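You operate a simulated robot arm through the tools that you are given. There is no shell and no other tool. Be economical: measure what you need, move in short steps, check, and stop when the job is done.

You are at the controls of a simulated robot arm. One attempt, no reset.

TASK
Switch the small steamer off, cover it, and put its blue roll and the orange tape in the open drawer.
Fine: dial to low; glass lid on the round dish; shut the drawer.
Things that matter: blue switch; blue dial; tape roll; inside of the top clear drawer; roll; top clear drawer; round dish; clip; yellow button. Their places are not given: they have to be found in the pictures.

The check looks at the end state, three seconds after you hand in, the way a careful person would. Anything else that was tipped, shoved, dropped, spilled or broken makes it a failure. Lids that push on must go on centred and level and be pressed home; caps that screw on are set level and turned clockwise until they are tight.

THE ROBOT
A 6-joint arm with a two-finger parallel gripper, fixed in place. Base frame: the origin is at the foot of the arm, x ahead of it, y to its left, z up. Lengths are in mm, angles in rad, forces in N, time in s.
With the tool pointing down near the work surface it reaches from about 240 to 640 mm from the base axis. Its first joint turns from -1.152 to 1.152 rad. Payload 2.7 kg.
The TCP is the grasp point between the finger pads, 23 mm short of the fingertips. In the tool frame z runs along the fingers and y along their closing line. Largest opening 94 mm; finger width 38, thickness 10; the body of the gripper, 54 by 96 mm, starts 39 mm behind the TCP.
Orientation is that of the tool frame in the base frame, as [roll, pitch, yaw] about the fixed x, y, z axes, in that order (R = Rz(yaw) Ry(pitch) Rx(roll)). With the fingers straight down and closing along the base's y, the tool's x points along the base's -x, its y along +y and its z along -z.

THE INTERFACE
- The arm moves only by the tool move_arm. Its argument "plan" is a list of rows, each a list of 6 numbers: the shift along the base's x, y, z in mm, then the turn, a rotation vector about the base's x, y, z in rad. In form: [[dx, dy, dz, wx, wy, wz], ...]. A call has 1 to 12 rows; each row shifts and turns the commanded pose from where the row before left it. "fingers" is the finger opening in mm, from 0 to 94, set as the call begins (left out, the last holds). Rows are played at 5 a second. More than 50 mm and 0.15 rad between two rows, or a gripper value outside its range, and nothing of the call is played. A pose out of reach is approached as far as the arm can. The call stops where the force on the tool passes 90 N (or 10 N more than at its start, if that is more) or the arm is blocked; 0.2 s more then pass. Each finger travels about 45 mm/s and halts on what it meets, pressing with about 22 N; the grip force reading is that of the motor and also rises with nothing between the fingers. The clock runs only during rows and for 0.2 s after the last one: add rows that do not move to give the fingers time. The reply holds the time, the measured pose of the TCP, the force on the tool along the base axes, the opening and the grip force, in the units named above and with some noise.
- Cameras (640 x 400 px; columns grow to the right, rows downward): "scene" is fixed at [56.3, -432.3, 1423.4]; the picture's right is [0.90, -0.43, 0.00], its down [-0.14, -0.30, -0.94] and it looks along [0.41, 0.85, -0.33] (base axes); focal length 339 px, centre (320, 200). "wrist" rides on the gripper at [-39, 0, -44] in the tool frame; the picture's right is [0.00, -1.00, 0.00], its down [0.97, 0.00, -0.24] and it looks along [0.24, 0.00, 0.97] (tool axes); focal length 218 px, centre (320, 200).
- capture(camera): a new picture of that camera. No time passes.
- pixel_to_xyz(camera, pixels): there is no depth. For up to 12 entries [column, row, z] of the newest picture of that camera ("zoom" is the newest enlarged one), the place [x, y] in the base frame at which the ray of that pixel passes the height z, good to about 2 mm, but the place of the scene camera against the robot may be out by one fixed shift of up to 18 mm in any direction. No time passes.
- zoom(camera, box): a new picture of the part [left, top, right, bottom] of that camera's present view, enlarged. No time passes.
- job_done(): hands the job in; it is judged then, once.

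Work in short steps. Measure before you move; look again where a grasp or a placing could have gone wrong, and mend it. You have 80 turns and 46 pictures in all, those below and enlarged ones among them. Open the gripper and draw the arm clear of the work before you hand the job in, unless the task says otherwise; then end with one line.

The tools are called after "Emit:" as a command line: name --pt "numbers of a row" for each row, then --argument value for the rest, lists and objects as JSON in quotes. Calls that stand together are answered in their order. move_arm: Moves the arm, as the interface text tells. Its arguments: {"type":"object","properties":{"plan":{"type":"array"},"fingers":{"type":"number"}},"required":["plan"]} The other tools are called the same way: capture (camera) takes a picture; pixel_to_xyz (camera, pixels) gives the place at which the rays of pixels pass given heights; zoom (camera, box) takes an enlarged picture of a part of a camera's view; job_done () hands the job in.

At the start:

```text
t: 0.0
tcp_pos: [241.5, 264.4, 1280.0]
ee_rot: [-3.141, 0.0, -3.141]
ft_force: [-0.4, 0.3, 0.1]
gripper_width: 94.0
grasp_force: 0.2
```

scene: 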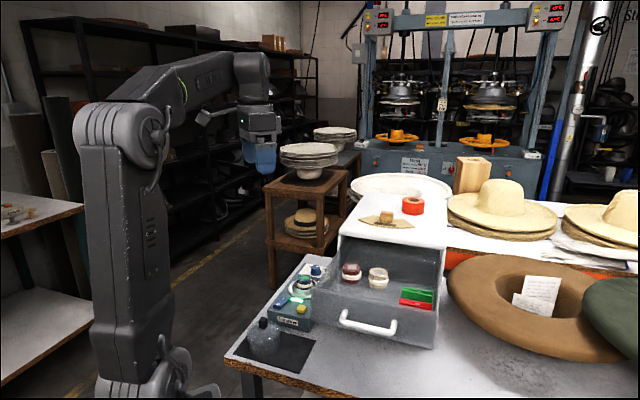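
wrist: 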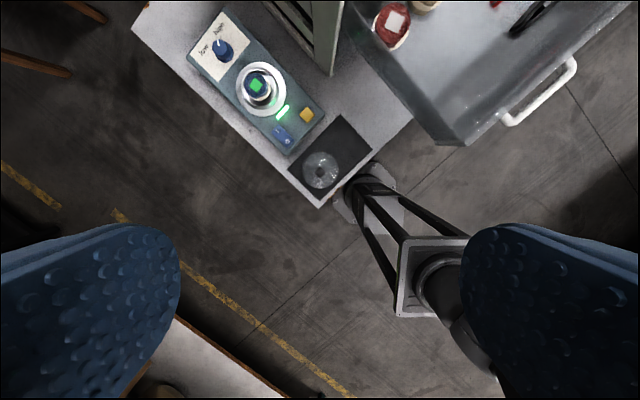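

The wrist view shows the steamer at about (255,85), with the dial at (222,50), the switch at (283,135), the button at (306,115) and the glass lid at (320,170). I'll enlarge those parts in both cameras.

Emit:
zoom --camera "wrist" --box '[170, 0, 410, 220]'

Emit:
zoom --camera "scene" --box '[230, 180, 450, 390]'

```text
1.82 times, centred on (290, 110) of wrist
```

zoom: 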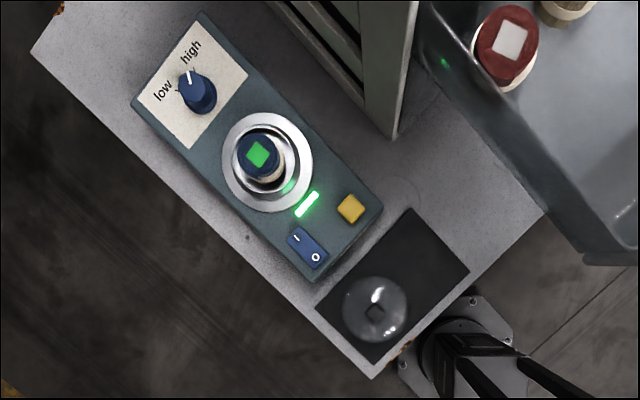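

```text
1.90 times, centred on (340, 285) of scene
```

zoom: 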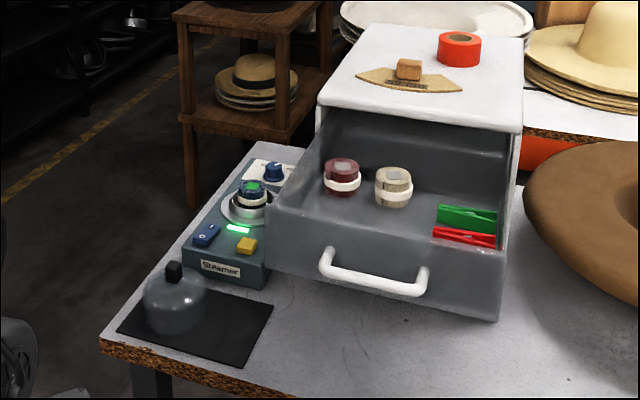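

I'll place the main points with both cameras at several heights to get positions and heights.

Emit:
pixel_to_xyz --camera "wrist" --pixels '[[222, 50, 900], [260, 85, 900], [283, 135, 900], [306, 115, 900], [320, 170, 851], [343, 115, 851], [371, 148, 851], [318, 208, 851], [288, 165, 851], [288, 155, 851], [500, 122, 900], [578, 60, 900]]'

Emit:
pixel_to_xyz --camera "scene" --pixels '[[317, 267, 900], [300, 301, 900], [305, 313, 900], [323, 288, 851], [263, 293, 851], [312, 343, 851], [342, 313, 900], [395, 330, 900], [317, 267, 920], [300, 301, 920], [412, 206, 1050], [390, 216, 1050]]'

```text
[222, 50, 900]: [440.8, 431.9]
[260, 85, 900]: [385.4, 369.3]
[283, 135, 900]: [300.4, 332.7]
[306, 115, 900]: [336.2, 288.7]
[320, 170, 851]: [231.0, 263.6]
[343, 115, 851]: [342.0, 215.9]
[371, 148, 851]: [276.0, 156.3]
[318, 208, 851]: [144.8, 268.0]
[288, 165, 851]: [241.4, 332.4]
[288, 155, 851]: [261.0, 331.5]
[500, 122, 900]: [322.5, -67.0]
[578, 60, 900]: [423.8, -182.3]
```

```text
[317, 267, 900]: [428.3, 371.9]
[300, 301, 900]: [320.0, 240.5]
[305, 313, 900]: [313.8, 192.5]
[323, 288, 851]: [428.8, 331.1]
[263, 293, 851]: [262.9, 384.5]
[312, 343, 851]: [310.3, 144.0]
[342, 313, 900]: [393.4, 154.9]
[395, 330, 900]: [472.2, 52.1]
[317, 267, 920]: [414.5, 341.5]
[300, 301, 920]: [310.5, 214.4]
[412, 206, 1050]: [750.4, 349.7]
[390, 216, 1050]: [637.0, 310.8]
```

The two cameras disagree on the mat by more than the stated shift, so the surface height needs a direct check. I'll lower the arm in free air and take a second wrist view.

Emit:
move_arm --pt "20 30 -40 0 0 0" --pt "20 30 -40 0 0 0" --pt "20 30 -40 0 0 0" --pt "0 0 0 0 0 0"

Emit:
zoom --camera "wrist" --box '[160, 0, 480, 200]'

```text
refused: row 1 steps farther than a row can; nothing moved
```

```text
2.00 times, centred on (320, 100) of wrist
```

zoom: 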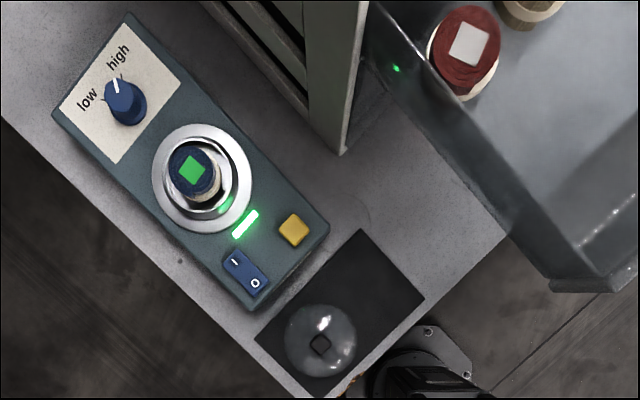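

The first row was 54 mm long, over the limit. I'll send the same move in smaller rows.

Emit:
move_arm --pt "15 22 -40 0 0 0" --pt "15 22 -40 0 0 0" --pt "15 23 -40 0 0 0" --pt "15 23 -40 0 0 0" --pt "0 0 0 0 0 0"

Emit:
capture --camera "wrist"

Emit:
capture --camera "scene"

```text
t: 1.2
tcp_pos: [302.2, 355.1, 1120.7]
ee_rot: [3.141, 0.001, 3.14]
ft_force: [0.4, -0.2, -0.3]
gripper_width: 94.0
grasp_force: 0.0
```

```text
40 pictures are left
```

wrist: 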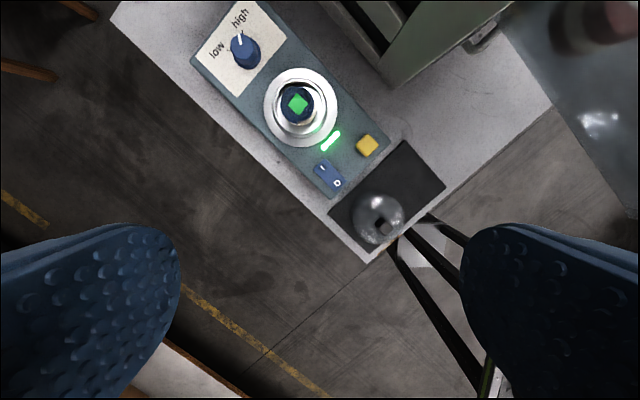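

```text
39 pictures are left
```

scene: 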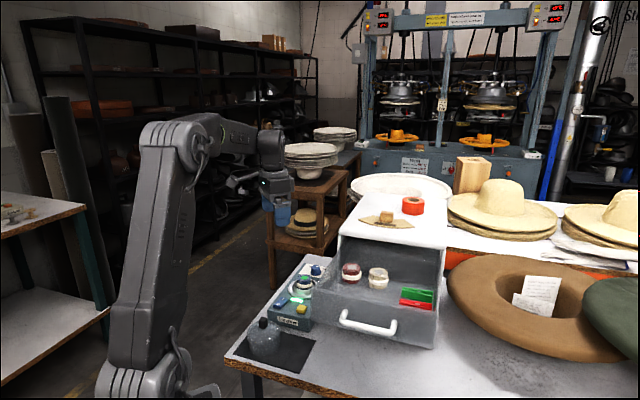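

Triangulating the two wrist views puts the table at about z 795, the steamer top at about 857, the lid knob at (227,264,870), the dial at (449,444,871), the switch at (300,341,860) and the roll at (388,381,890). Next I'll raise the arm and view the drawer and cabinet from above.

Emit:
move_arm --pt "0 0 45 0 0 0" --pt "0 0 45 0 0 0" --pt "20 -40 10 0 0 0" --pt "25 -40 0 0 0 0" --pt "25 -40 0 0 0 0" --pt "25 -40 0 0 0 0" --pt "25 -40 0 0 0 0" --pt "0 0 0 0 0 0"

Emit:
capture --camera "wrist"

```text
t: 3.0
tcp_pos: [423.1, 151.5, 1220.2]
ee_rot: [3.141, 0.001, -3.141]
ft_force: [0.1, -0.5, 0.1]
gripper_width: 93.8
grasp_force: 0.1
```

```text
38 pictures are left
```

wrist: 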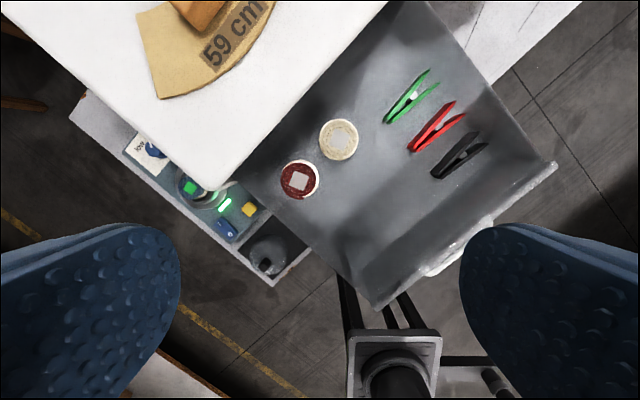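

The drawer shows the red roll at (299,180), the cream roll at (338,140) and the green, red and black clips. The tape is out of view further back, so I'll move forward and left and look again.

Emit:
move_arm --pt "0 20 45 0 0 0" --pt "30 30 20 0 0 0" --pt "30 30 0 0 0 0" --pt "30 20 0 0 0 0" --pt "0 0 0 0 0 0"

Emit:
capture --camera "wrist"

```text
t: 4.2
tcp_pos: [470.9, 228.1, 1251.0]
ee_rot: [-3.141, 0.002, 3.14]
ft_force: [0.1, 0.6, -0.4]
gripper_width: 93.9
grasp_force: 0.0
out of reach, approached as far as the arm can: row 2, 3, 4
```

```text
37 pictures are left
```

wrist: 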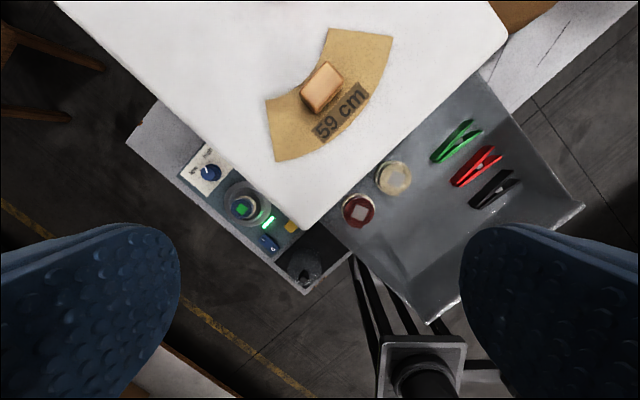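

The cabinet top comes out at z≈1066 with its front-left corner near (423,250). The tape is at about r≈720, which will need a tilted tool later. I'll start with the steamer: clear the cabinet, then turn the tool -45° so the fingers close along the steamer's axis.

Emit:
move_arm --pt "-40 25 0 0 0 0" --pt "-40 25 0 0 0 0" --pt "-40 25 0 0 0 -0.14" --pt "0 0 -20 0 0 -0.14" --pt "0 0 -20 0 0 -0.14" --pt "0 0 -20 0 0 -0.14" --pt "0 0 -20 0 0 -0.14" --pt "0 0 -20 0 0 -0.085" --pt "0 0 0 0 0 0"

```text
t: 6.2
tcp_pos: [349.9, 303.7, 1150.8]
ee_rot: [-3.141, -0.001, 2.353]
ft_force: [-0.3, 0.3, 0.1]
gripper_width: 94.1
grasp_force: 0.0
```

The command picks up from the reached pose. I'll lower the arm beside the cabinet, over the steamer, for a close view.

Emit:
move_arm --pt "-3 30 0 0 0 0" --pt "-3 30 0 0 0 0" --pt "0 0 -45 0 0 0" --pt "0 0 -45 0 0 0" --pt "0 0 -40 0 0 0" --pt "0 0 0 0 0 0"

Emit:
capture --camera "wrist"

```text
t: 7.6
tcp_pos: [342.4, 362.2, 1021.9]
ee_rot: [3.141, 0.001, 2.357]
ft_force: [0.2, -0.1, 0.3]
gripper_width: 94.2
grasp_force: 0.1
```

```text
36 pictures are left
```

wrist: 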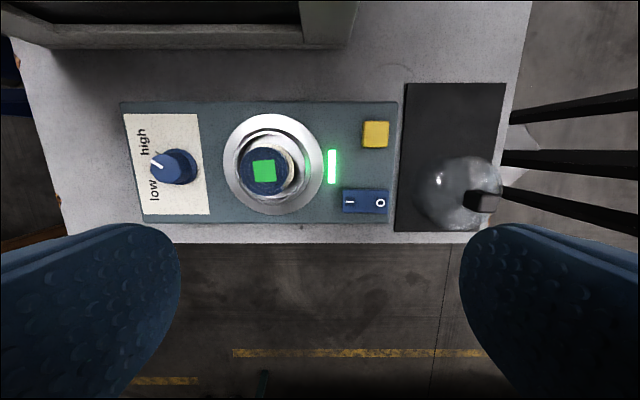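

The view is now square to the steamer: switch at (366,201) with O at (380,203), dial at (175,165), dish at (273,165) and lid knob at (484,201). I'll get their base positions and a closer look.

Emit:
pixel_to_xyz --camera "wrist" --pixels '[[343, 201, 860], [380, 203, 862], [390, 201, 860], [376, 134, 860], [173, 166, 874], [260, 172, 890], [274, 164, 862], [484, 201, 871], [332, 167, 857], [404, 85, 795], [224, 164, 862], [323, 164, 862]]'

Emit:
zoom --camera "wrist" --box '[120, 95, 280, 225]'

Emit:
zoom --camera "wrist" --box '[300, 110, 520, 250]'

```text
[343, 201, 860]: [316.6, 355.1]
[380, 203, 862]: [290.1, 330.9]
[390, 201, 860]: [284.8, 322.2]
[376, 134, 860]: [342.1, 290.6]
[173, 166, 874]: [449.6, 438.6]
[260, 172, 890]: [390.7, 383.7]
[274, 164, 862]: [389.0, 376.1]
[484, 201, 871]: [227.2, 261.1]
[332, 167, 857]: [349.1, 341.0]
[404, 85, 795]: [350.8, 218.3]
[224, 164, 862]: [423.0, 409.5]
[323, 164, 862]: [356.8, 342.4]
```

```text
3.08 times, centred on (200, 160) of wrist
```

zoom: 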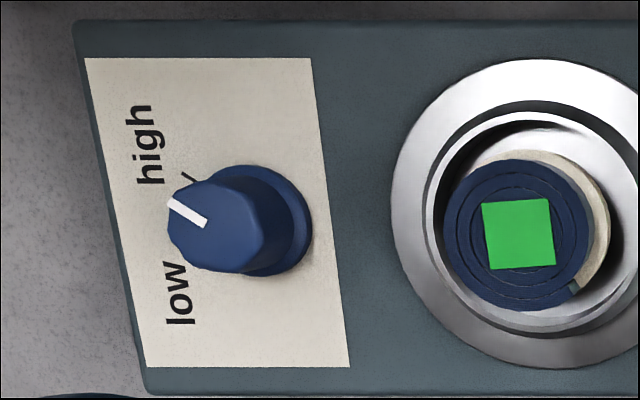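

```text
2.86 times, centred on (410, 180) of wrist
```

zoom: 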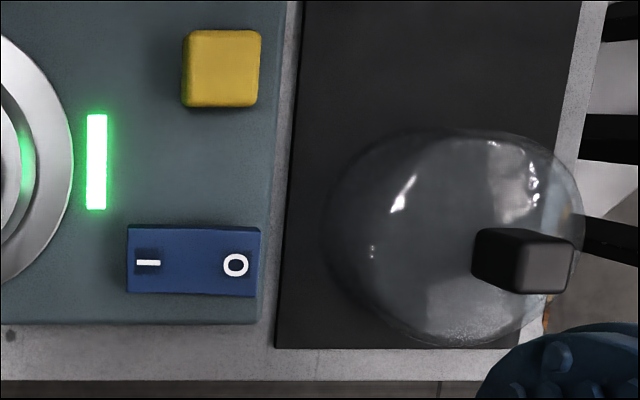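

The dial pointer is on the high tick and must turn about 60° counter-clockwise. The switch's O end is at (290,331,862). I'll close the fingers and hover over the O end.

Emit:
move_arm --pt "-26 -17 -20 0 0 0" --pt "-26 -17 -20 0 0 0" --pt "0 0 -40 0 0 0" --pt "0 0 -35 0 0 0" --pt "0 0 0 0 0 0" --pt "0 0 0 0 0 0" --pt "0 0 0 0 0 0" --fingers 0

Emit:
capture --camera "wrist"

```text
t: 9.2
tcp_pos: [292.5, 329.5, 906.8]
ee_rot: [-3.141, 0.0, 2.357]
ft_force: [0.2, 0.0, -0.4]
gripper_width: 0.3
grasp_force: 22.0
```

```text
33 pictures are left
```

wrist: 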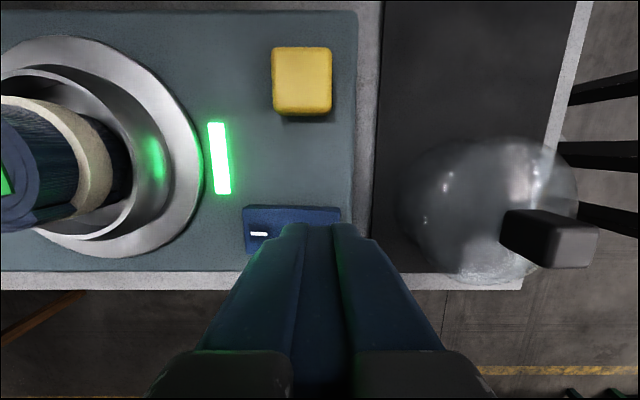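

The fingertips sit over the O half of the rocker, and the I mark is still visible at (259,234). I'll press down in small rows.

Emit:
move_arm --pt "-1.5 -1.5 -8 0 0 0" --pt "0 0 -8 0 0 0" --pt "0 0 -2 0 0 0" --pt "0 0 -2 0 0 0" --pt "0 0 -2 0 0 0" --pt "0 0 -1 0 0 0" --pt "0 0 0 0 0 0"

```text
t: 10.8
tcp_pos: [291.2, 328.8, 884.1]
ee_rot: [-3.14, -0.001, 2.356]
ft_force: [-0.7, -0.3, -0.2]
gripper_width: 0.0
grasp_force: 21.5
```

Tips are at about z 861 with no force yet, so I'll keep going down in small steps.

Emit:
move_arm --pt "0 0 -1 0 0 0" --pt "0 0 -1 0 0 0" --pt "0 0 -1 0 0 0" --pt "0 0 -1 0 0 0" --pt "0 0 0 0 0 0"

Emit:
capture --camera "wrist"

```text
t: 12.0
tcp_pos: [289.1, 329.7, 880.3]
ee_rot: [-3.141, -0.001, 2.355]
ft_force: [0.1, -0.2, 0.9]
gripper_width: 0.0
grasp_force: 21.7
```

```text
32 pictures are left
```

wrist: 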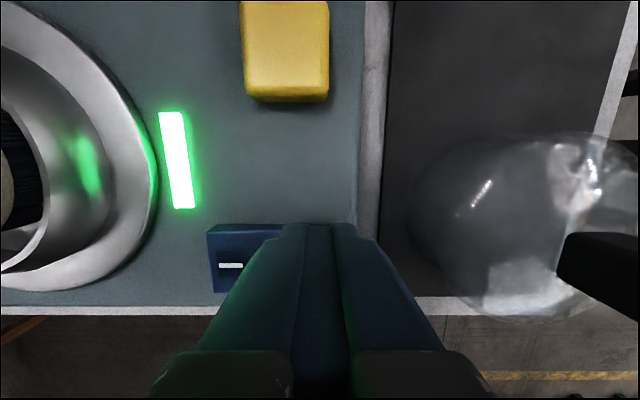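

The tips are just touching the O end. I'll continue down gently until the rocker flips.

Emit:
move_arm --pt "0 0 -1 0 0 0" --pt "0 0 -1 0 0 0" --pt "0 0 -1 0 0 0" --pt "0 0 0 0 0 0"

```text
t: 13.0
tcp_pos: [289.5, 329.9, 877.8]
ee_rot: [3.14, 0.0, 2.357]
ft_force: [-7.8, -12.3, 31.0]
gripper_width: 0.0
grasp_force: 22.4
```

Force is now 31 N. I'll back off and look at the switch and lamp.

Emit:
move_arm --pt "0 0 5 0 0 0" --pt "-5 -5 20 0 0 0" --pt "-10 -10 30 0 0 0" --pt "0 0 0 0 0 0"

Emit:
zoom --camera "wrist" --box '[120, 60, 440, 260]'

```text
t: 14.0
tcp_pos: [275.5, 314.7, 931.7]
ee_rot: [3.141, -0.002, 2.358]
ft_force: [-0.1, -0.2, -0.2]
gripper_width: 0.0
grasp_force: 22.8
```

```text
2.00 times, centred on (280, 160) of wrist
```

zoom: 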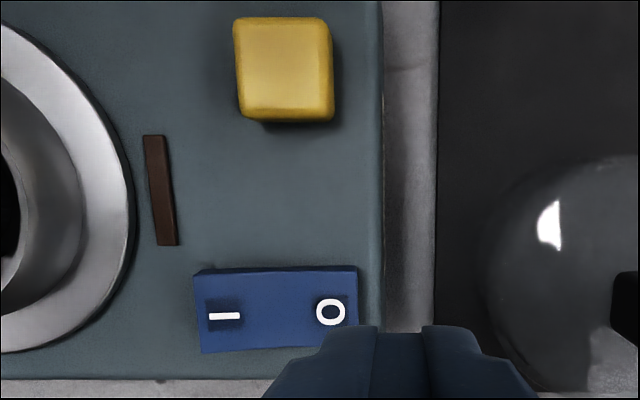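

The lamp is dark, so the steamer is off. Next is the dial: I'll rise over the roll and hover above the dial at z≈950 with the fingers open about 46.

Emit:
move_arm --pt "0 0 25 0 0 0" --pt "35 25 0 0 0 0" --pt "35 25 0 0 0 0" --pt "35 25 0 0 0 0" --pt "35 25 0 0 0 0" --pt "34 24 0 0 0 0" --pt "0 0 -10 0 0 0" --pt "0 0 0 0 0 0" --fingers 46

Emit:
zoom --camera "wrist" --box '[200, 100, 440, 250]'

```text
t: 15.8
tcp_pos: [448.3, 439.8, 947.3]
ee_rot: [-3.14, 0.001, 2.356]
ft_force: [0.3, 0.2, -0.8]
gripper_width: 46.4
grasp_force: 0.1
```

```text
2.67 times, centred on (320, 175) of wrist
```

zoom: 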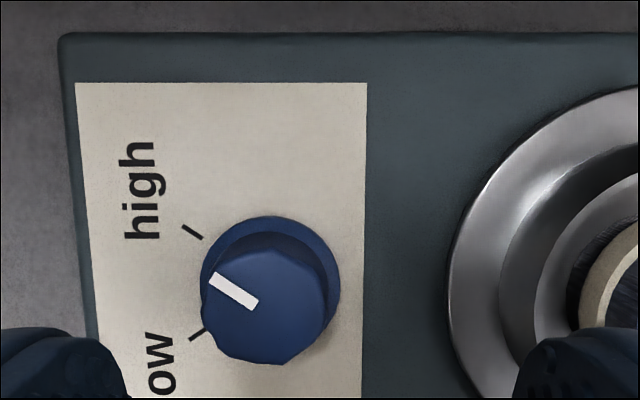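

The ticks are clear now: high at zoom (192,232), low at (197,334), knob top centre at (263,305). I'll get the knob's exact position.

Emit:
pixel_to_xyz --camera "zoom" --pixels '[[263, 305, 876], [263, 305, 870], [270, 286, 858], [200, 286, 858], [340, 286, 858], [325, 305, 876], [201, 305, 876]]'

```text
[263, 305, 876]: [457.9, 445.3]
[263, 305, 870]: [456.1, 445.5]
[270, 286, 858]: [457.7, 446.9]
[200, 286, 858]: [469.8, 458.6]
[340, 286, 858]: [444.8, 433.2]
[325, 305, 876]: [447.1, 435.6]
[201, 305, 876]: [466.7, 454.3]
```

The knob centre is at (457.5,446), the skirt about 36 wide and the grip part about 27. I'll line up and descend so the tips reach z≈863.

Emit:
move_arm --pt "9 6.5 0 0 0 0" --pt "0 0 -25 0 0 0" --pt "0 0 -25 0 0 0" --pt "0 0 -10 0 0 0" --pt "0 0 0 0 0 0"

Emit:
capture --camera "wrist"

```text
t: 17.0
tcp_pos: [457.4, 445.2, 886.2]
ee_rot: [3.141, 0.0, 2.355]
ft_force: [-0.2, -0.1, 0.0]
gripper_width: 46.1
grasp_force: 0.1
```

```text
29 pictures are left
```

wrist: 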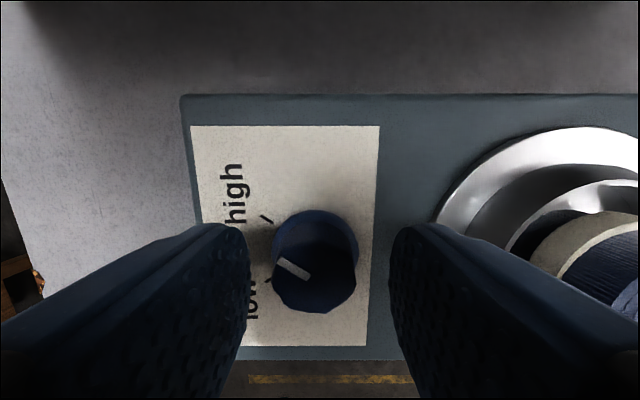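

The knob is centred between the fingers at (317,270). I'll close on it.

Emit:
move_arm --pt "0 0 0 0 0 0" --pt "0 0 0 0 0 0" --pt "0 0 0 0 0 0" --pt "0 0 0 0 0 0" --fingers 18

```text
t: 18.0
tcp_pos: [458.3, 446.2, 886.2]
ee_rot: [3.136, -0.001, 2.355]
ft_force: [16.8, 18.5, -6.6]
gripper_width: 27.4
grasp_force: 45.8
```

The knob is held at 27.4, with a sideways load of about 25 N along (+x,+y). I'll move with the load to centre the grip.

Emit:
move_arm --pt "0.8 0.8 0 0 0 0" --pt "0 0 0 0 0 0"

```text
t: 18.6
tcp_pos: [458.9, 447.1, 886.2]
ee_rot: [3.141, 0.0, 2.357]
ft_force: [5.0, 11.4, 0.8]
gripper_width: 27.6
grasp_force: 45.0
```

The load is falling. I'll centre a little more and then turn counter-clockwise, 1.1 rad in all.

Emit:
move_arm --pt "0.2 0.5 0 0 0 0" --pt "0 0 0 0 0 0.13" --pt "0 0 0 0 0 0.13" --pt "0 0 0 0 0 0.13" --pt "0 0 0 0 0 0.13"

```text
t: 19.8
tcp_pos: [458.8, 448.7, 887.1]
ee_rot: [3.137, 0.003, 2.879]
ft_force: [11.7, 21.0, -1.2]
gripper_width: 27.3
grasp_force: 45.1
```

Emit:
move_arm --pt "0 0 0 0 0 0.13" --pt "0 0 0 0 0 0.13" --pt "0 0 0 0 0 0.13" --pt "0 0 0 0 0 0.12" --pt "0 0 0 0 0 0.07" --pt "0 0 0 0 0 0"

Emit:
capture --camera "wrist"

```text
t: 21.2
tcp_pos: [457.9, 447.8, 886.9]
ee_rot: [3.139, 0.005, -2.826]
ft_force: [0.7, 26.5, -3.4]
gripper_width: 28.9
grasp_force: 12.9
```

```text
28 pictures are left
```

wrist: 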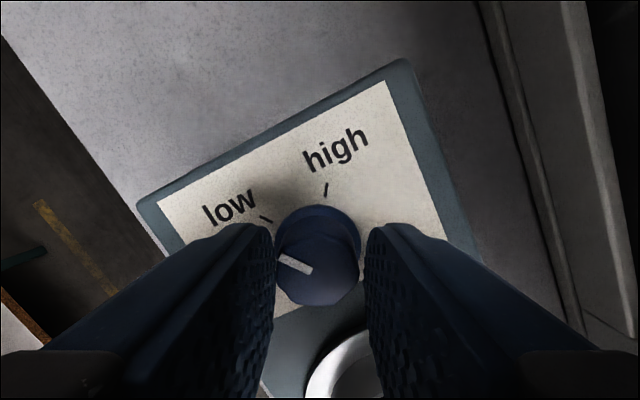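

The pointer appears to be at or near the low tick. I'll release, rise, and check from above.

Emit:
move_arm --pt "0 0 0 0 0 0" --pt "0 0 0 0 0 0" --pt "0 0 25 0 0 0" --pt "0 0 25 0 0 0" --pt "-10 -10 20 0 0 0" --pt "0 0 0 0 0 0" --fingers 50

Emit:
zoom --camera "wrist" --box '[220, 90, 460, 240]'

```text
t: 22.6
tcp_pos: [447.6, 435.3, 957.0]
ee_rot: [-3.141, -0.001, -2.827]
ft_force: [0.2, -0.3, 0.2]
gripper_width: 49.9
grasp_force: 0.1
```

```text
2.67 times, centred on (340, 165) of wrist
```

zoom: 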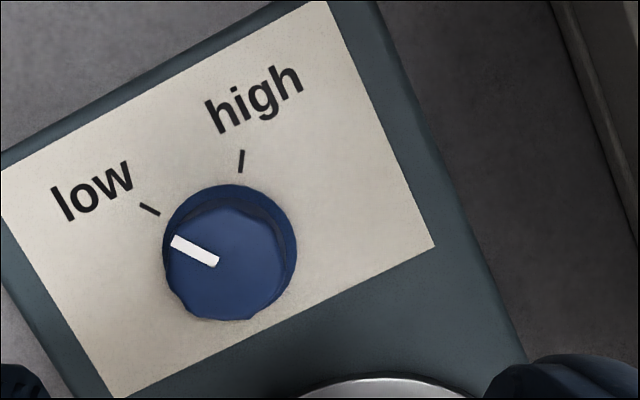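

The pointer lines up with the low tick. Now the roll: I'll turn back to the steamer's axis and hover over the dish.

Emit:
move_arm --pt "-8 -7 2 0 0 -0.14" --pt "-8 -7 2 0 0 -0.14" --pt "-8 -7 2 0 0 -0.14" --pt "-8 -7 2 0 0 -0.14" --pt "-8 -7 2 0 0 -0.14" --pt "-8 -7 2 0 0 -0.14" --pt "-8 -7 2 0 0 -0.14" --pt "-3 -5 2 0 0 -0.12" --pt "0 0 0 0 0 0" --fingers 80

Emit:
capture --camera "wrist"

```text
t: 24.6
tcp_pos: [389.3, 381.4, 972.6]
ee_rot: [3.141, 0.0, 2.356]
ft_force: [0.0, 0.1, 0.1]
gripper_width: 80.0
grasp_force: 0.0
```

```text
26 pictures are left
```

wrist: 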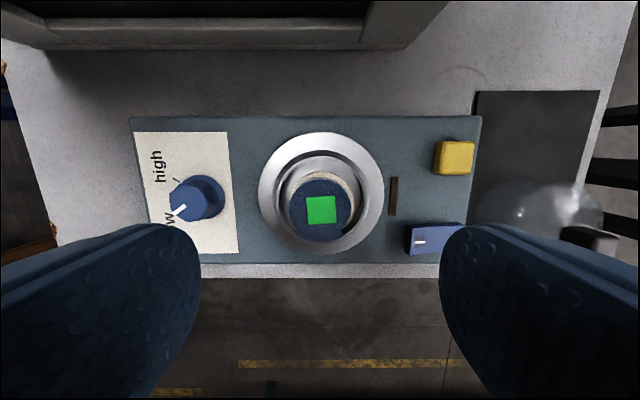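

The roll's top is at about z 895, centred near (391,379). I'll zoom in on the dish to judge finger room.

Emit:
zoom --camera "wrist" --box '[240, 120, 400, 270]'

Emit:
zoom --camera "scene" --box '[240, 250, 340, 340]'

```text
2.67 times, centred on (320, 195) of wrist
```

zoom: 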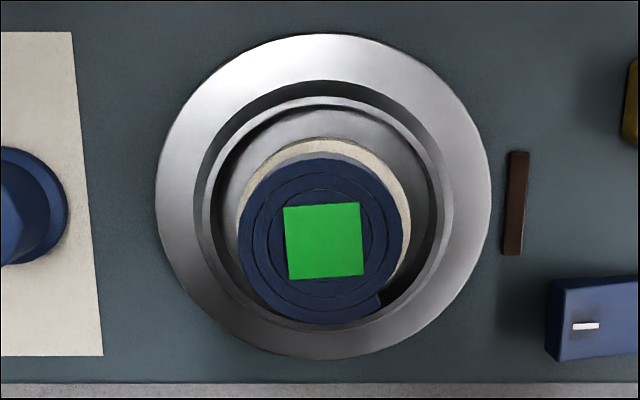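

```text
4.44 times, centred on (290, 295) of scene
```

zoom: 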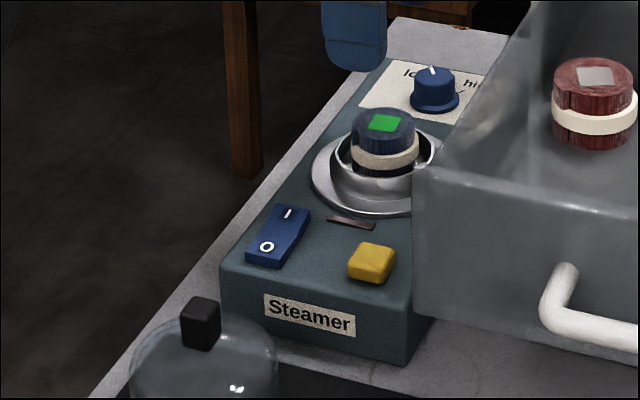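

The roll stands about 20 mm clear of the inner cup rim. I'll align, descend so the tips are at about z 877, and grip it.

Emit:
move_arm --pt "2 -2 -20 0 0 0" --pt "0 0 -25 0 0 0" --pt "0 0 -15 0 0 0" --pt "0 0 -6 0 0 0" --pt "0 0 -5 0 0 0" --pt "0 0 0 0 0 0" --fingers 64

Emit:
capture --camera "wrist"

```text
t: 26.0
tcp_pos: [392.4, 379.8, 902.3]
ee_rot: [3.141, 0.0, 2.355]
ft_force: [-0.5, -0.8, -0.6]
gripper_width: 63.9
grasp_force: 0.0
```

```text
23 pictures are left
```

wrist: 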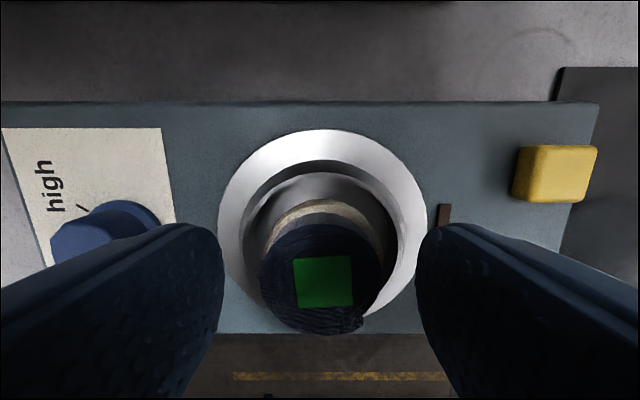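

The roll is between the fingers at (322,280) with nothing touching. I'll close and check the width.

Emit:
move_arm --pt "0 0 0 0 0 0" --pt "0 0 0 0 0 0" --pt "0 0 0 0 0 0" --pt "0 0 0 0 0 0" --fingers 28

```text
t: 27.0
tcp_pos: [392.4, 380.3, 903.0]
ee_rot: [3.14, 0.0, 2.356]
ft_force: [0.6, 0.0, -0.5]
gripper_width: 42.5
grasp_force: 22.1
```

The roll is held at 42.5. I'll lift straight up to z≈1175.

Emit:
move_arm --pt "0 0 15 0 0 0" --pt "0 0 40 0 0 0" --pt "0 0 45 0 0 0" --pt "0 0 45 0 0 0" --pt "0 0 45 0 0 0" --pt "0 0 45 0 0 0" --pt "0 0 37 0 0 0" --pt "0 0 0 0 0 0"

Emit:
capture --camera "scene"

```text
t: 28.8
tcp_pos: [393.0, 379.5, 1172.6]
ee_rot: [-3.14, 0.0, 2.356]
ft_force: [0.9, 0.9, -0.5]
gripper_width: 42.3
grasp_force: 21.9
```

```text
22 pictures are left
```

scene: 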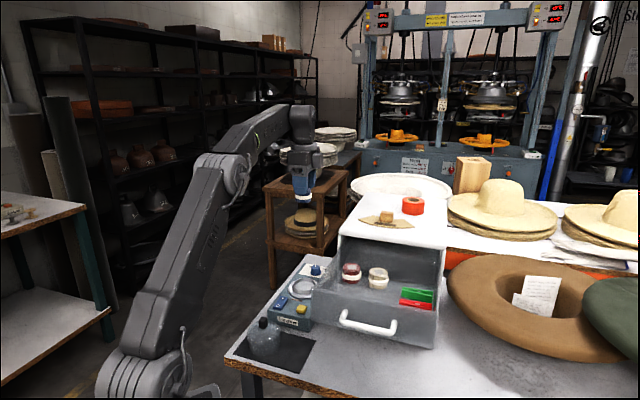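

The roll is in the gripper. I'll carry it over the open drawer to about (378,121) and look before lowering.

Emit:
move_arm --pt "-15 -40 0 0 0 0" --pt "-10 -43 0 0 0 0" --pt "-5 -43 0 0 0 0" --pt "0 -43 0 0 0 0" --pt "5 -45 0 0 0 0" --pt "10 -45 0 0 0 0" --pt "0 0 -30 0 0 0" --pt "0 0 0 0 0 0"

Emit:
capture --camera "wrist"

```text
t: 30.6
tcp_pos: [376.5, 121.5, 1143.0]
ee_rot: [3.141, 0.0, 2.357]
ft_force: [-1.1, -0.3, -0.1]
gripper_width: 42.2
grasp_force: 22.0
```

```text
21 pictures are left
```

wrist: 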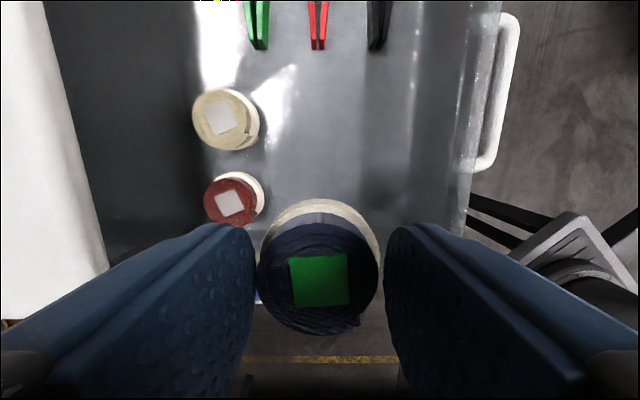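

The red roll is at (230,202) and the cream one at (225,118); the drawer floor ahead is clear. I'll shift slightly away from the left wall and lower to z≈1032.

Emit:
move_arm --pt "4 -15 -20 0 0 0" --pt "0 0 -40 0 0 0" --pt "0 0 -35 0 0 0" --pt "0 0 -12 0 0 0" --pt "0 0 0 0 0 0"

Emit:
capture --camera "wrist"

```text
t: 31.8
tcp_pos: [382.4, 106.6, 1038.3]
ee_rot: [3.136, 0.003, 2.357]
ft_force: [-2.1, 1.5, 21.8]
gripper_width: 42.3
grasp_force: 22.2
```

```text
20 pictures are left
```

wrist: 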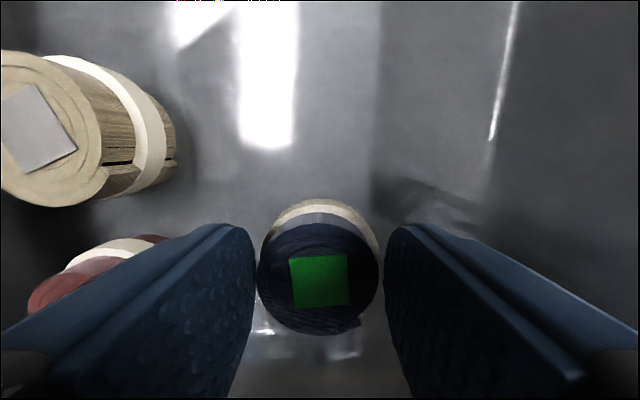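

Contact at 21.8 N at z 1038: the roll has met the drawer floor. I'll ease up 1 mm and open the fingers.

Emit:
move_arm --pt "0 0 1.5 0 0 0" --pt "0 0 0 0 0 0" --pt "0 0 0 0 0 0" --pt "0 0 0 0 0 0" --fingers 64

Emit:
move_arm --pt "0 0 15 0 0 0" --pt "0 0 40 0 0 0" --pt "0 0 40 0 0 0" --pt "0 0 20 0 0 0" --pt "0 0 0 0 0 0"

Emit:
capture --camera "wrist"

```text
t: 32.8
tcp_pos: [382.3, 107.0, 1038.1]
ee_rot: [3.141, 0.0, 2.357]
ft_force: [0.3, -0.1, 0.4]
gripper_width: 64.2
grasp_force: 0.0
```

```text
t: 34.0
tcp_pos: [379.6, 105.0, 1154.6]
ee_rot: [3.14, 0.0, 2.357]
ft_force: [0.6, -0.6, 0.7]
gripper_width: 63.9
grasp_force: 0.1
```

```text
19 pictures are left
```

wrist: 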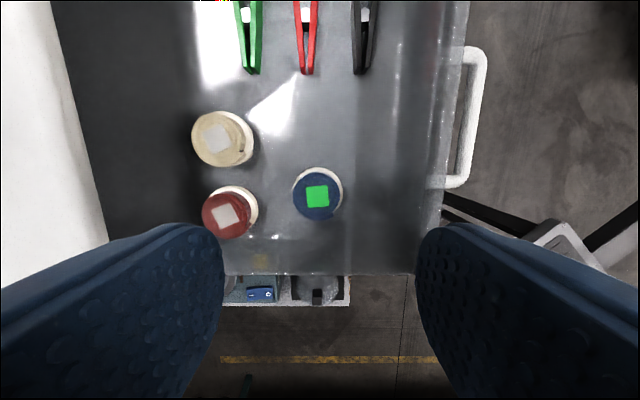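

The roll stands upright in the drawer with nothing else moved. Next is the tape: I'll turn the tool to radial, rise, and tilt it outward to look over the cabinet top.

Emit:
move_arm --pt "7 8 10 0 0 0.145" --pt "7 8 10 0 0 0.145" --pt "7 8 10 0 0 0.145" --pt "7 8 10 0 0 0.145" --pt "7 8 10 0 0 0.145" --pt "7 8 10 0 0 0.145" --pt "7 8 10 0 0 0.145" --pt "7 8 10 0 0 0.148" --pt "0 0 0 0.052 -0.13 0" --pt "0 0 0 0.052 -0.13 0" --pt "0 0 0 0.052 -0.13 0" --pt "0 0 0 0 0 0" --fingers 94

Emit:
move_arm --pt "0 0 0 0.052 -0.13 0" --pt "0 0 0 0.052 -0.13 0" --pt "0 0 0 0 0 0"

Emit:
capture --camera "wrist"

```text
t: 36.6
tcp_pos: [437.2, 171.7, 1233.7]
ee_rot: [3.14, 0.422, -2.764]
ft_force: [0.0, -0.7, 0.0]
gripper_width: 94.0
grasp_force: 0.0
```

```text
t: 37.4
tcp_pos: [435.5, 170.6, 1233.0]
ee_rot: [3.139, 0.703, -2.763]
ft_force: [-0.6, 1.4, -0.4]
gripper_width: 93.8
grasp_force: 0.0
```

```text
18 pictures are left
```

wrist: 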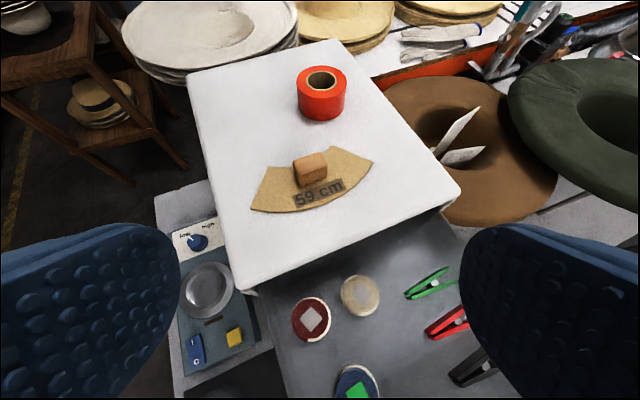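

The tape is dead ahead at (321,95). I'll measure it against the cabinet top at z≈1066.

Emit:
pixel_to_xyz --camera "wrist" --pixels '[[321, 118, 1066], [321, 80, 1090], [321, 80, 1100], [297, 85, 1095], [346, 85, 1095], [310, 170, 1066], [246, 289, 1066], [460, 193, 1066], [338, 40, 1066], [188, 75, 1066], [303, 165, 1095], [321, 80, 1110]]'

```text
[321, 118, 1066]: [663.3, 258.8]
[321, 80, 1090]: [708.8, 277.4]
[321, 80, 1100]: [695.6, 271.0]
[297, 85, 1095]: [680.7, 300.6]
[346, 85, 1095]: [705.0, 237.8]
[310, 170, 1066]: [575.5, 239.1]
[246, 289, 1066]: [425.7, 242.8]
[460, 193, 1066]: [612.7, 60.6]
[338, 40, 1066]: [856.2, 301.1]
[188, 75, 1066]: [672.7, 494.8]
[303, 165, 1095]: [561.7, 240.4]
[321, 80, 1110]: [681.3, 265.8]
```

The tape centre is about (694,271), diameter about 67, z 1066 to 1100. I'll tilt to 60° and move out above it in steps, staying above z 1160.

Emit:
move_arm --pt "0 0 0 0.043 -0.108 0" --pt "0 0 0 0.043 -0.108 0" --pt "0 0 0 0.043 -0.108 0" --pt "37 14.3 -10 0 0 0" --pt "37 14.3 -10 0 0 0" --pt "37 14.3 -10 0 0 0" --pt "37 14.3 -10 0 0 0" --pt "37 14.3 -10 0 0 0" --pt "0 0 0 0 0 0"

Emit:
capture --camera "wrist"

```text
t: 39.4
tcp_pos: [620.7, 240.9, 1181.1]
ee_rot: [3.14, 1.049, -2.764]
ft_force: [0.5, 0.5, 0.8]
gripper_width: 94.1
grasp_force: 0.1
```

```text
17 pictures are left
```

wrist: 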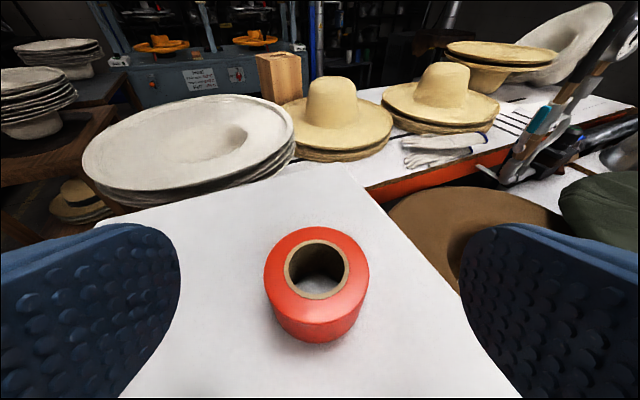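

It's reaching fine, with the tape centred at (317,275). I'll re-measure from this closer view.

Emit:
pixel_to_xyz --camera "wrist" --pixels '[[317, 343, 1066], [317, 268, 1095], [317, 268, 1100], [317, 268, 1105], [264, 270, 1100], [369, 270, 1100], [317, 313, 1100], [317, 226, 1100]]'

```text
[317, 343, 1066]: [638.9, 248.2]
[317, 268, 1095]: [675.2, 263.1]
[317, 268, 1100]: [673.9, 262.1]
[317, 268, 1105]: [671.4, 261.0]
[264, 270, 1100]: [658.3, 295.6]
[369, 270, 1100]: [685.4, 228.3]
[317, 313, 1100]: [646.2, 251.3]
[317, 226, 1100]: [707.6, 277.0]
```

The refined centre is (675,263). I'll move over it and lower to z≈1104.

Emit:
move_arm --pt "27 11 0 0 0 0" --pt "27 11 0 0 0 0" --pt "0 0 -30 0 0 0" --pt "0 0 -30 0 0 0" --pt "0 0 -10 0 0 0" --pt "0 0 -6 0 0 0" --pt "0 0 0 0 0 0"

Emit:
capture --camera "wrist"

```text
t: 40.3
tcp_pos: [673.5, 261.8, 1186.2]
ee_rot: [3.139, 1.127, -2.764]
ft_force: [1.4, -0.5, 33.0]
gripper_width: 94.2
grasp_force: 0.1
stopped in row 4: the force on the tool passed its limit (the readings are from after the stop); the commanded pose is now the measured one
```

```text
16 pictures are left
```

wrist: 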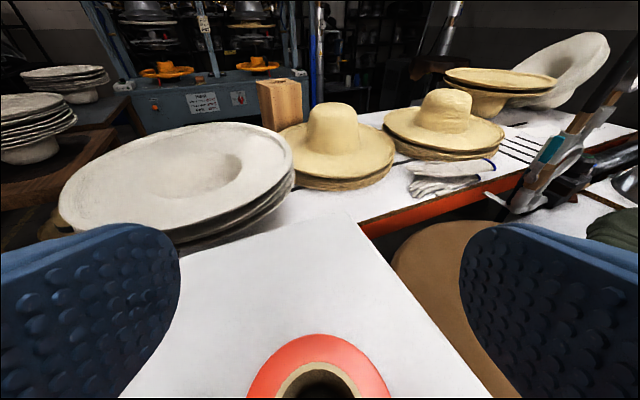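

It stopped early with an upward force at z 1186, well above the tape, so something further back may be touching. I'll check the scene view.

Emit:
zoom --camera "scene" --box '[220, 90, 500, 360]'

```text
1.48 times, centred on (360, 225) of scene
```

zoom: 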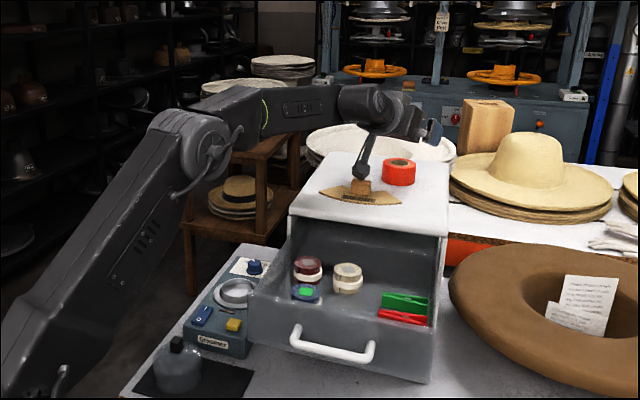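

A rod on the wrist's underside, about 130 mm off the tool axis, is resting on the fan's wooden block. I'll lift straight off first and then back away.

Emit:
move_arm --pt "0 0 10 0 0 0" --pt "0 0 15 0 0 0" --pt "-15 -6 20 0 0 0" --pt "-35 -14 10 0 0 0" --pt "-35 -14 10 0 0 0" --pt "-35 -14 10 0 0 0" --pt "-35 -14 10 0 0 0" --pt "0 0 0 0 0 0"

```text
t: 42.1
tcp_pos: [519.7, 200.3, 1259.7]
ee_rot: [3.14, 1.105, -2.764]
ft_force: [0.6, 0.2, -0.7]
gripper_width: 94.2
grasp_force: 0.1
```

Clear, with no force. I'll roll the tool about its own axis by about 88° to see whether the rod turns with it.

Emit:
move_arm --pt "0 0 0 0.1162 0.0461 -0.0629" --pt "0 0 0 0.1162 0.0461 -0.0629" --pt "0 0 0 0.1162 0.0461 -0.0629" --pt "0 0 0 0.1162 0.0461 -0.0629" --pt "0 0 0 0.1162 0.0461 -0.0629" --pt "0 0 0 0.1162 0.0461 -0.0629" --pt "0 0 0 0.1162 0.0461 -0.0629" --pt "0 0 0 0.1162 0.0461 -0.0629" --pt "0 0 0 0.1162 0.0461 -0.0629" --pt "0 0 0 0.1162 0.0461 -0.0629" --pt "0 0 0 0.1162 0.0461 -0.0629" --pt "0 0 0 0 0 0"

Emit:
zoom --camera "scene" --box '[240, 60, 480, 260]'

```text
t: 44.7
tcp_pos: [517.7, 200.5, 1259.7]
ee_rot: [2.035, 0.028, 1.958]
ft_force: [0.0, -0.4, -0.4]
gripper_width: 94.0
grasp_force: 0.0
```

```text
2.00 times, centred on (360, 160) of scene
```

zoom: 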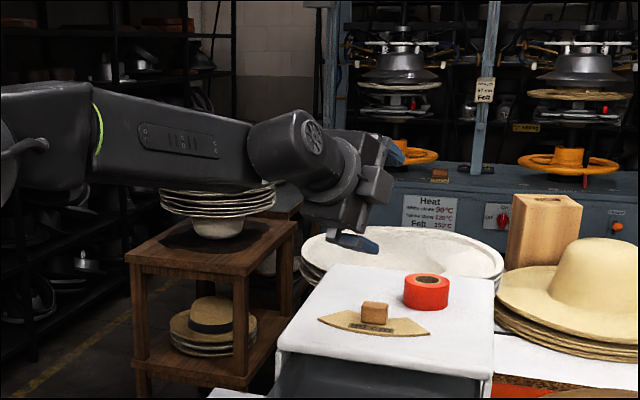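

The rod turns with the tool and is out of the way now. I'll complete the half turn so that it points up.

Emit:
move_arm --pt "0 0 0 0.1208 0.0479 -0.0653" --pt "0 0 0 0.1208 0.0479 -0.0653" --pt "0 0 0 0.1208 0.0479 -0.0653" --pt "0 0 0 0.1208 0.0479 -0.0653" --pt "0 0 0 0.1208 0.0479 -0.0653" --pt "0 0 0 0.1208 0.0479 -0.0653" --pt "0 0 0 0.1208 0.0479 -0.0653" --pt "0 0 0 0.1208 0.0479 -0.0653" --pt "0 0 0 0.1208 0.0479 -0.0653" --pt "0 0 0 0.1208 0.0479 -0.0653" --pt "0 0 0 0.1208 0.0479 -0.0653" --pt "0 0 0 0 0 0"

Emit:
capture --camera "wrist"

```text
t: 47.3
tcp_pos: [539.7, 149.9, 1260.7]
ee_rot: [-3.14, -1.108, 0.389]
ft_force: [0.3, -0.5, -0.1]
gripper_width: 93.9
grasp_force: 0.0
out of reach, approached as far as the arm can: row 8, 9, 10, 11
```

```text
13 pictures are left
```

wrist: 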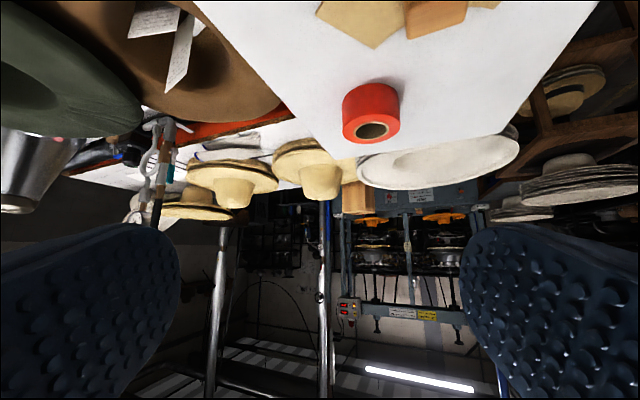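

The roll turn ran into a joint limit and the position drifted to (540,150), but the tool axis is fine. I'll turn the heading +0.12 about z for slack, then measure the tape from this side.

Emit:
move_arm --pt "0 0 0 0 0 0.06" --pt "0 0 0 0 0 0.06" --pt "10 10 -20 0 0 0" --pt "0 0 0 0 0 0"

Emit:
capture --camera "wrist"

```text
t: 48.3
tcp_pos: [551.1, 160.6, 1239.9]
ee_rot: [3.131, -1.105, 0.504]
ft_force: [0.5, 0.5, -0.9]
gripper_width: 94.0
grasp_force: 0.0
```

```text
12 pictures are left
```

wrist: 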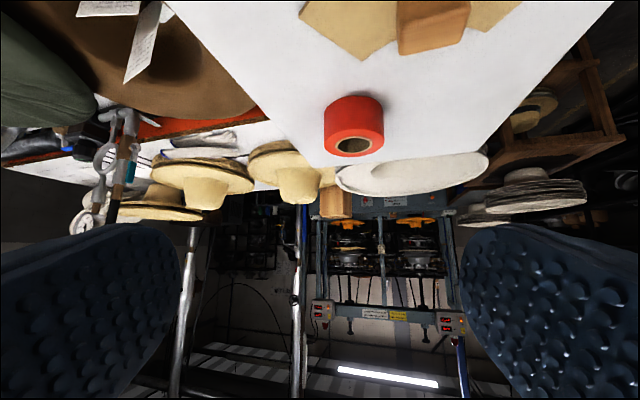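

Reached cleanly this time. I'll measure the tape and the block from this view.

Emit:
pixel_to_xyz --camera "wrist" --pixels '[[354, 95, 1066], [325, 138, 1100], [383, 138, 1100], [355, 142, 1100], [355, 157, 1100], [354, 128, 1100], [433, 52, 1066], [396, 53, 1066], [470, 45, 1066]]'

```text
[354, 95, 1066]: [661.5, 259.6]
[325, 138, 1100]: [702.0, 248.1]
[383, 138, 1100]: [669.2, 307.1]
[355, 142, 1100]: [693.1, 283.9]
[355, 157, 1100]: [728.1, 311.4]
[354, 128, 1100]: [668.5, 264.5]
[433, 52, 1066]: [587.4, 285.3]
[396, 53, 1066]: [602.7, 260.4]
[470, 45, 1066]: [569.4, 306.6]
```

This distant reading (693,284) differs from the close one (675,263), so I'll stage about 60 mm short at z≈1165 and re-measure.

Emit:
move_arm --pt "19 20 -18 0 0 0" --pt "19 20 -19 0 0 0" --pt "19 20 -19 0 0 0" --pt "19 20 -19 0 0 0" --pt "0 0 0 0 0 0"

Emit:
capture --camera "wrist"

```text
t: 49.5
tcp_pos: [626.7, 241.6, 1166.0]
ee_rot: [3.133, -1.106, 0.503]
ft_force: [-1.2, -1.1, -0.6]
gripper_width: 93.9
grasp_force: 0.1
```

```text
11 pictures are left
```

wrist: 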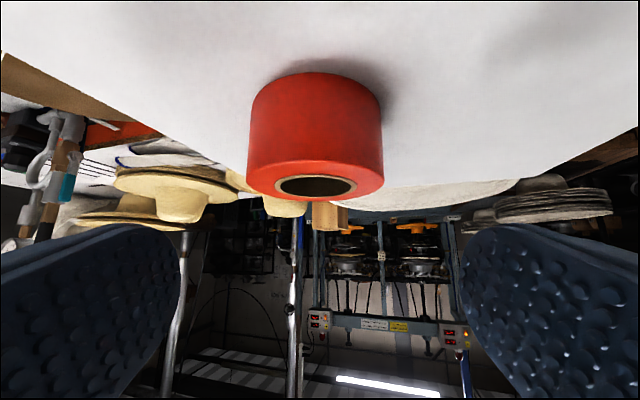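

The tape is laterally centred at (316,185). I'll measure its front base and top edges.

Emit:
pixel_to_xyz --camera "wrist" --pixels '[[317, 73, 1066], [316, 162, 1100], [316, 202, 1100], [247, 180, 1100], [384, 180, 1100], [316, 162, 1097], [316, 162, 1103]]'

```text
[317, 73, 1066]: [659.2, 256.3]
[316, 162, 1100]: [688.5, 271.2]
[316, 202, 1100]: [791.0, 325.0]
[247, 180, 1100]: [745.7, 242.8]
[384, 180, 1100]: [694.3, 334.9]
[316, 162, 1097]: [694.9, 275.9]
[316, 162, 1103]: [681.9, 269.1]
```

The three views agree best with a cabinet top at z≈1086, a tape centre of (663,258) and a tape top near 1128. I'll centre over it and lower in small steps, watching force.

Emit:
move_arm --pt "16 7 0 0 0 0" --pt "16 7 0 0 0 0" --pt "0 0 -14 0 0 0" --pt "0 0 -14 0 0 0" --pt "0 0 -10 0 0 0" --pt "0 0 0 0 0 0"

```text
t: 50.9
tcp_pos: [659.0, 254.4, 1127.7]
ee_rot: [3.133, -1.105, 0.503]
ft_force: [-0.7, -0.1, -0.2]
gripper_width: 94.1
grasp_force: 0.0
```

Emit:
capture --camera "wrist"

```text
10 pictures are left
```

wrist: 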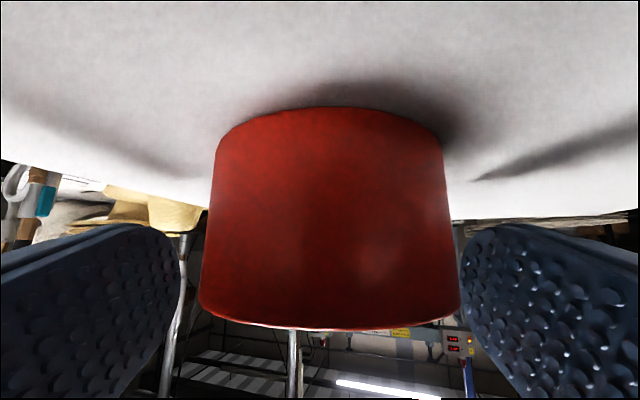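

The tape sits between the fingers, centred at about column 330, spanning roughly z 1085 to 1124. I'll lower 8 mm and close.

Emit:
move_arm --pt "0 0 -4 0 0 0" --pt "0 0 -4 0 0 0" --pt "0 0 0 0 0 0"

Emit:
move_arm --pt "0 0 0 0 0 0" --pt "0 0 0 0 0 0" --pt "0 0 0 0 0 0" --pt "0 0 0 0 0 0" --fingers 56

```text
t: 51.7
tcp_pos: [658.9, 254.3, 1123.4]
ee_rot: [3.13, -1.112, 0.506]
ft_force: [4.6, 2.9, 17.5]
gripper_width: 93.9
grasp_force: 0.1
```

```text
t: 52.7
tcp_pos: [659.9, 255.1, 1123.8]
ee_rot: [3.131, -1.11, 0.506]
ft_force: [6.5, 3.2, 19.5]
gripper_width: 58.7
grasp_force: 22.0
```

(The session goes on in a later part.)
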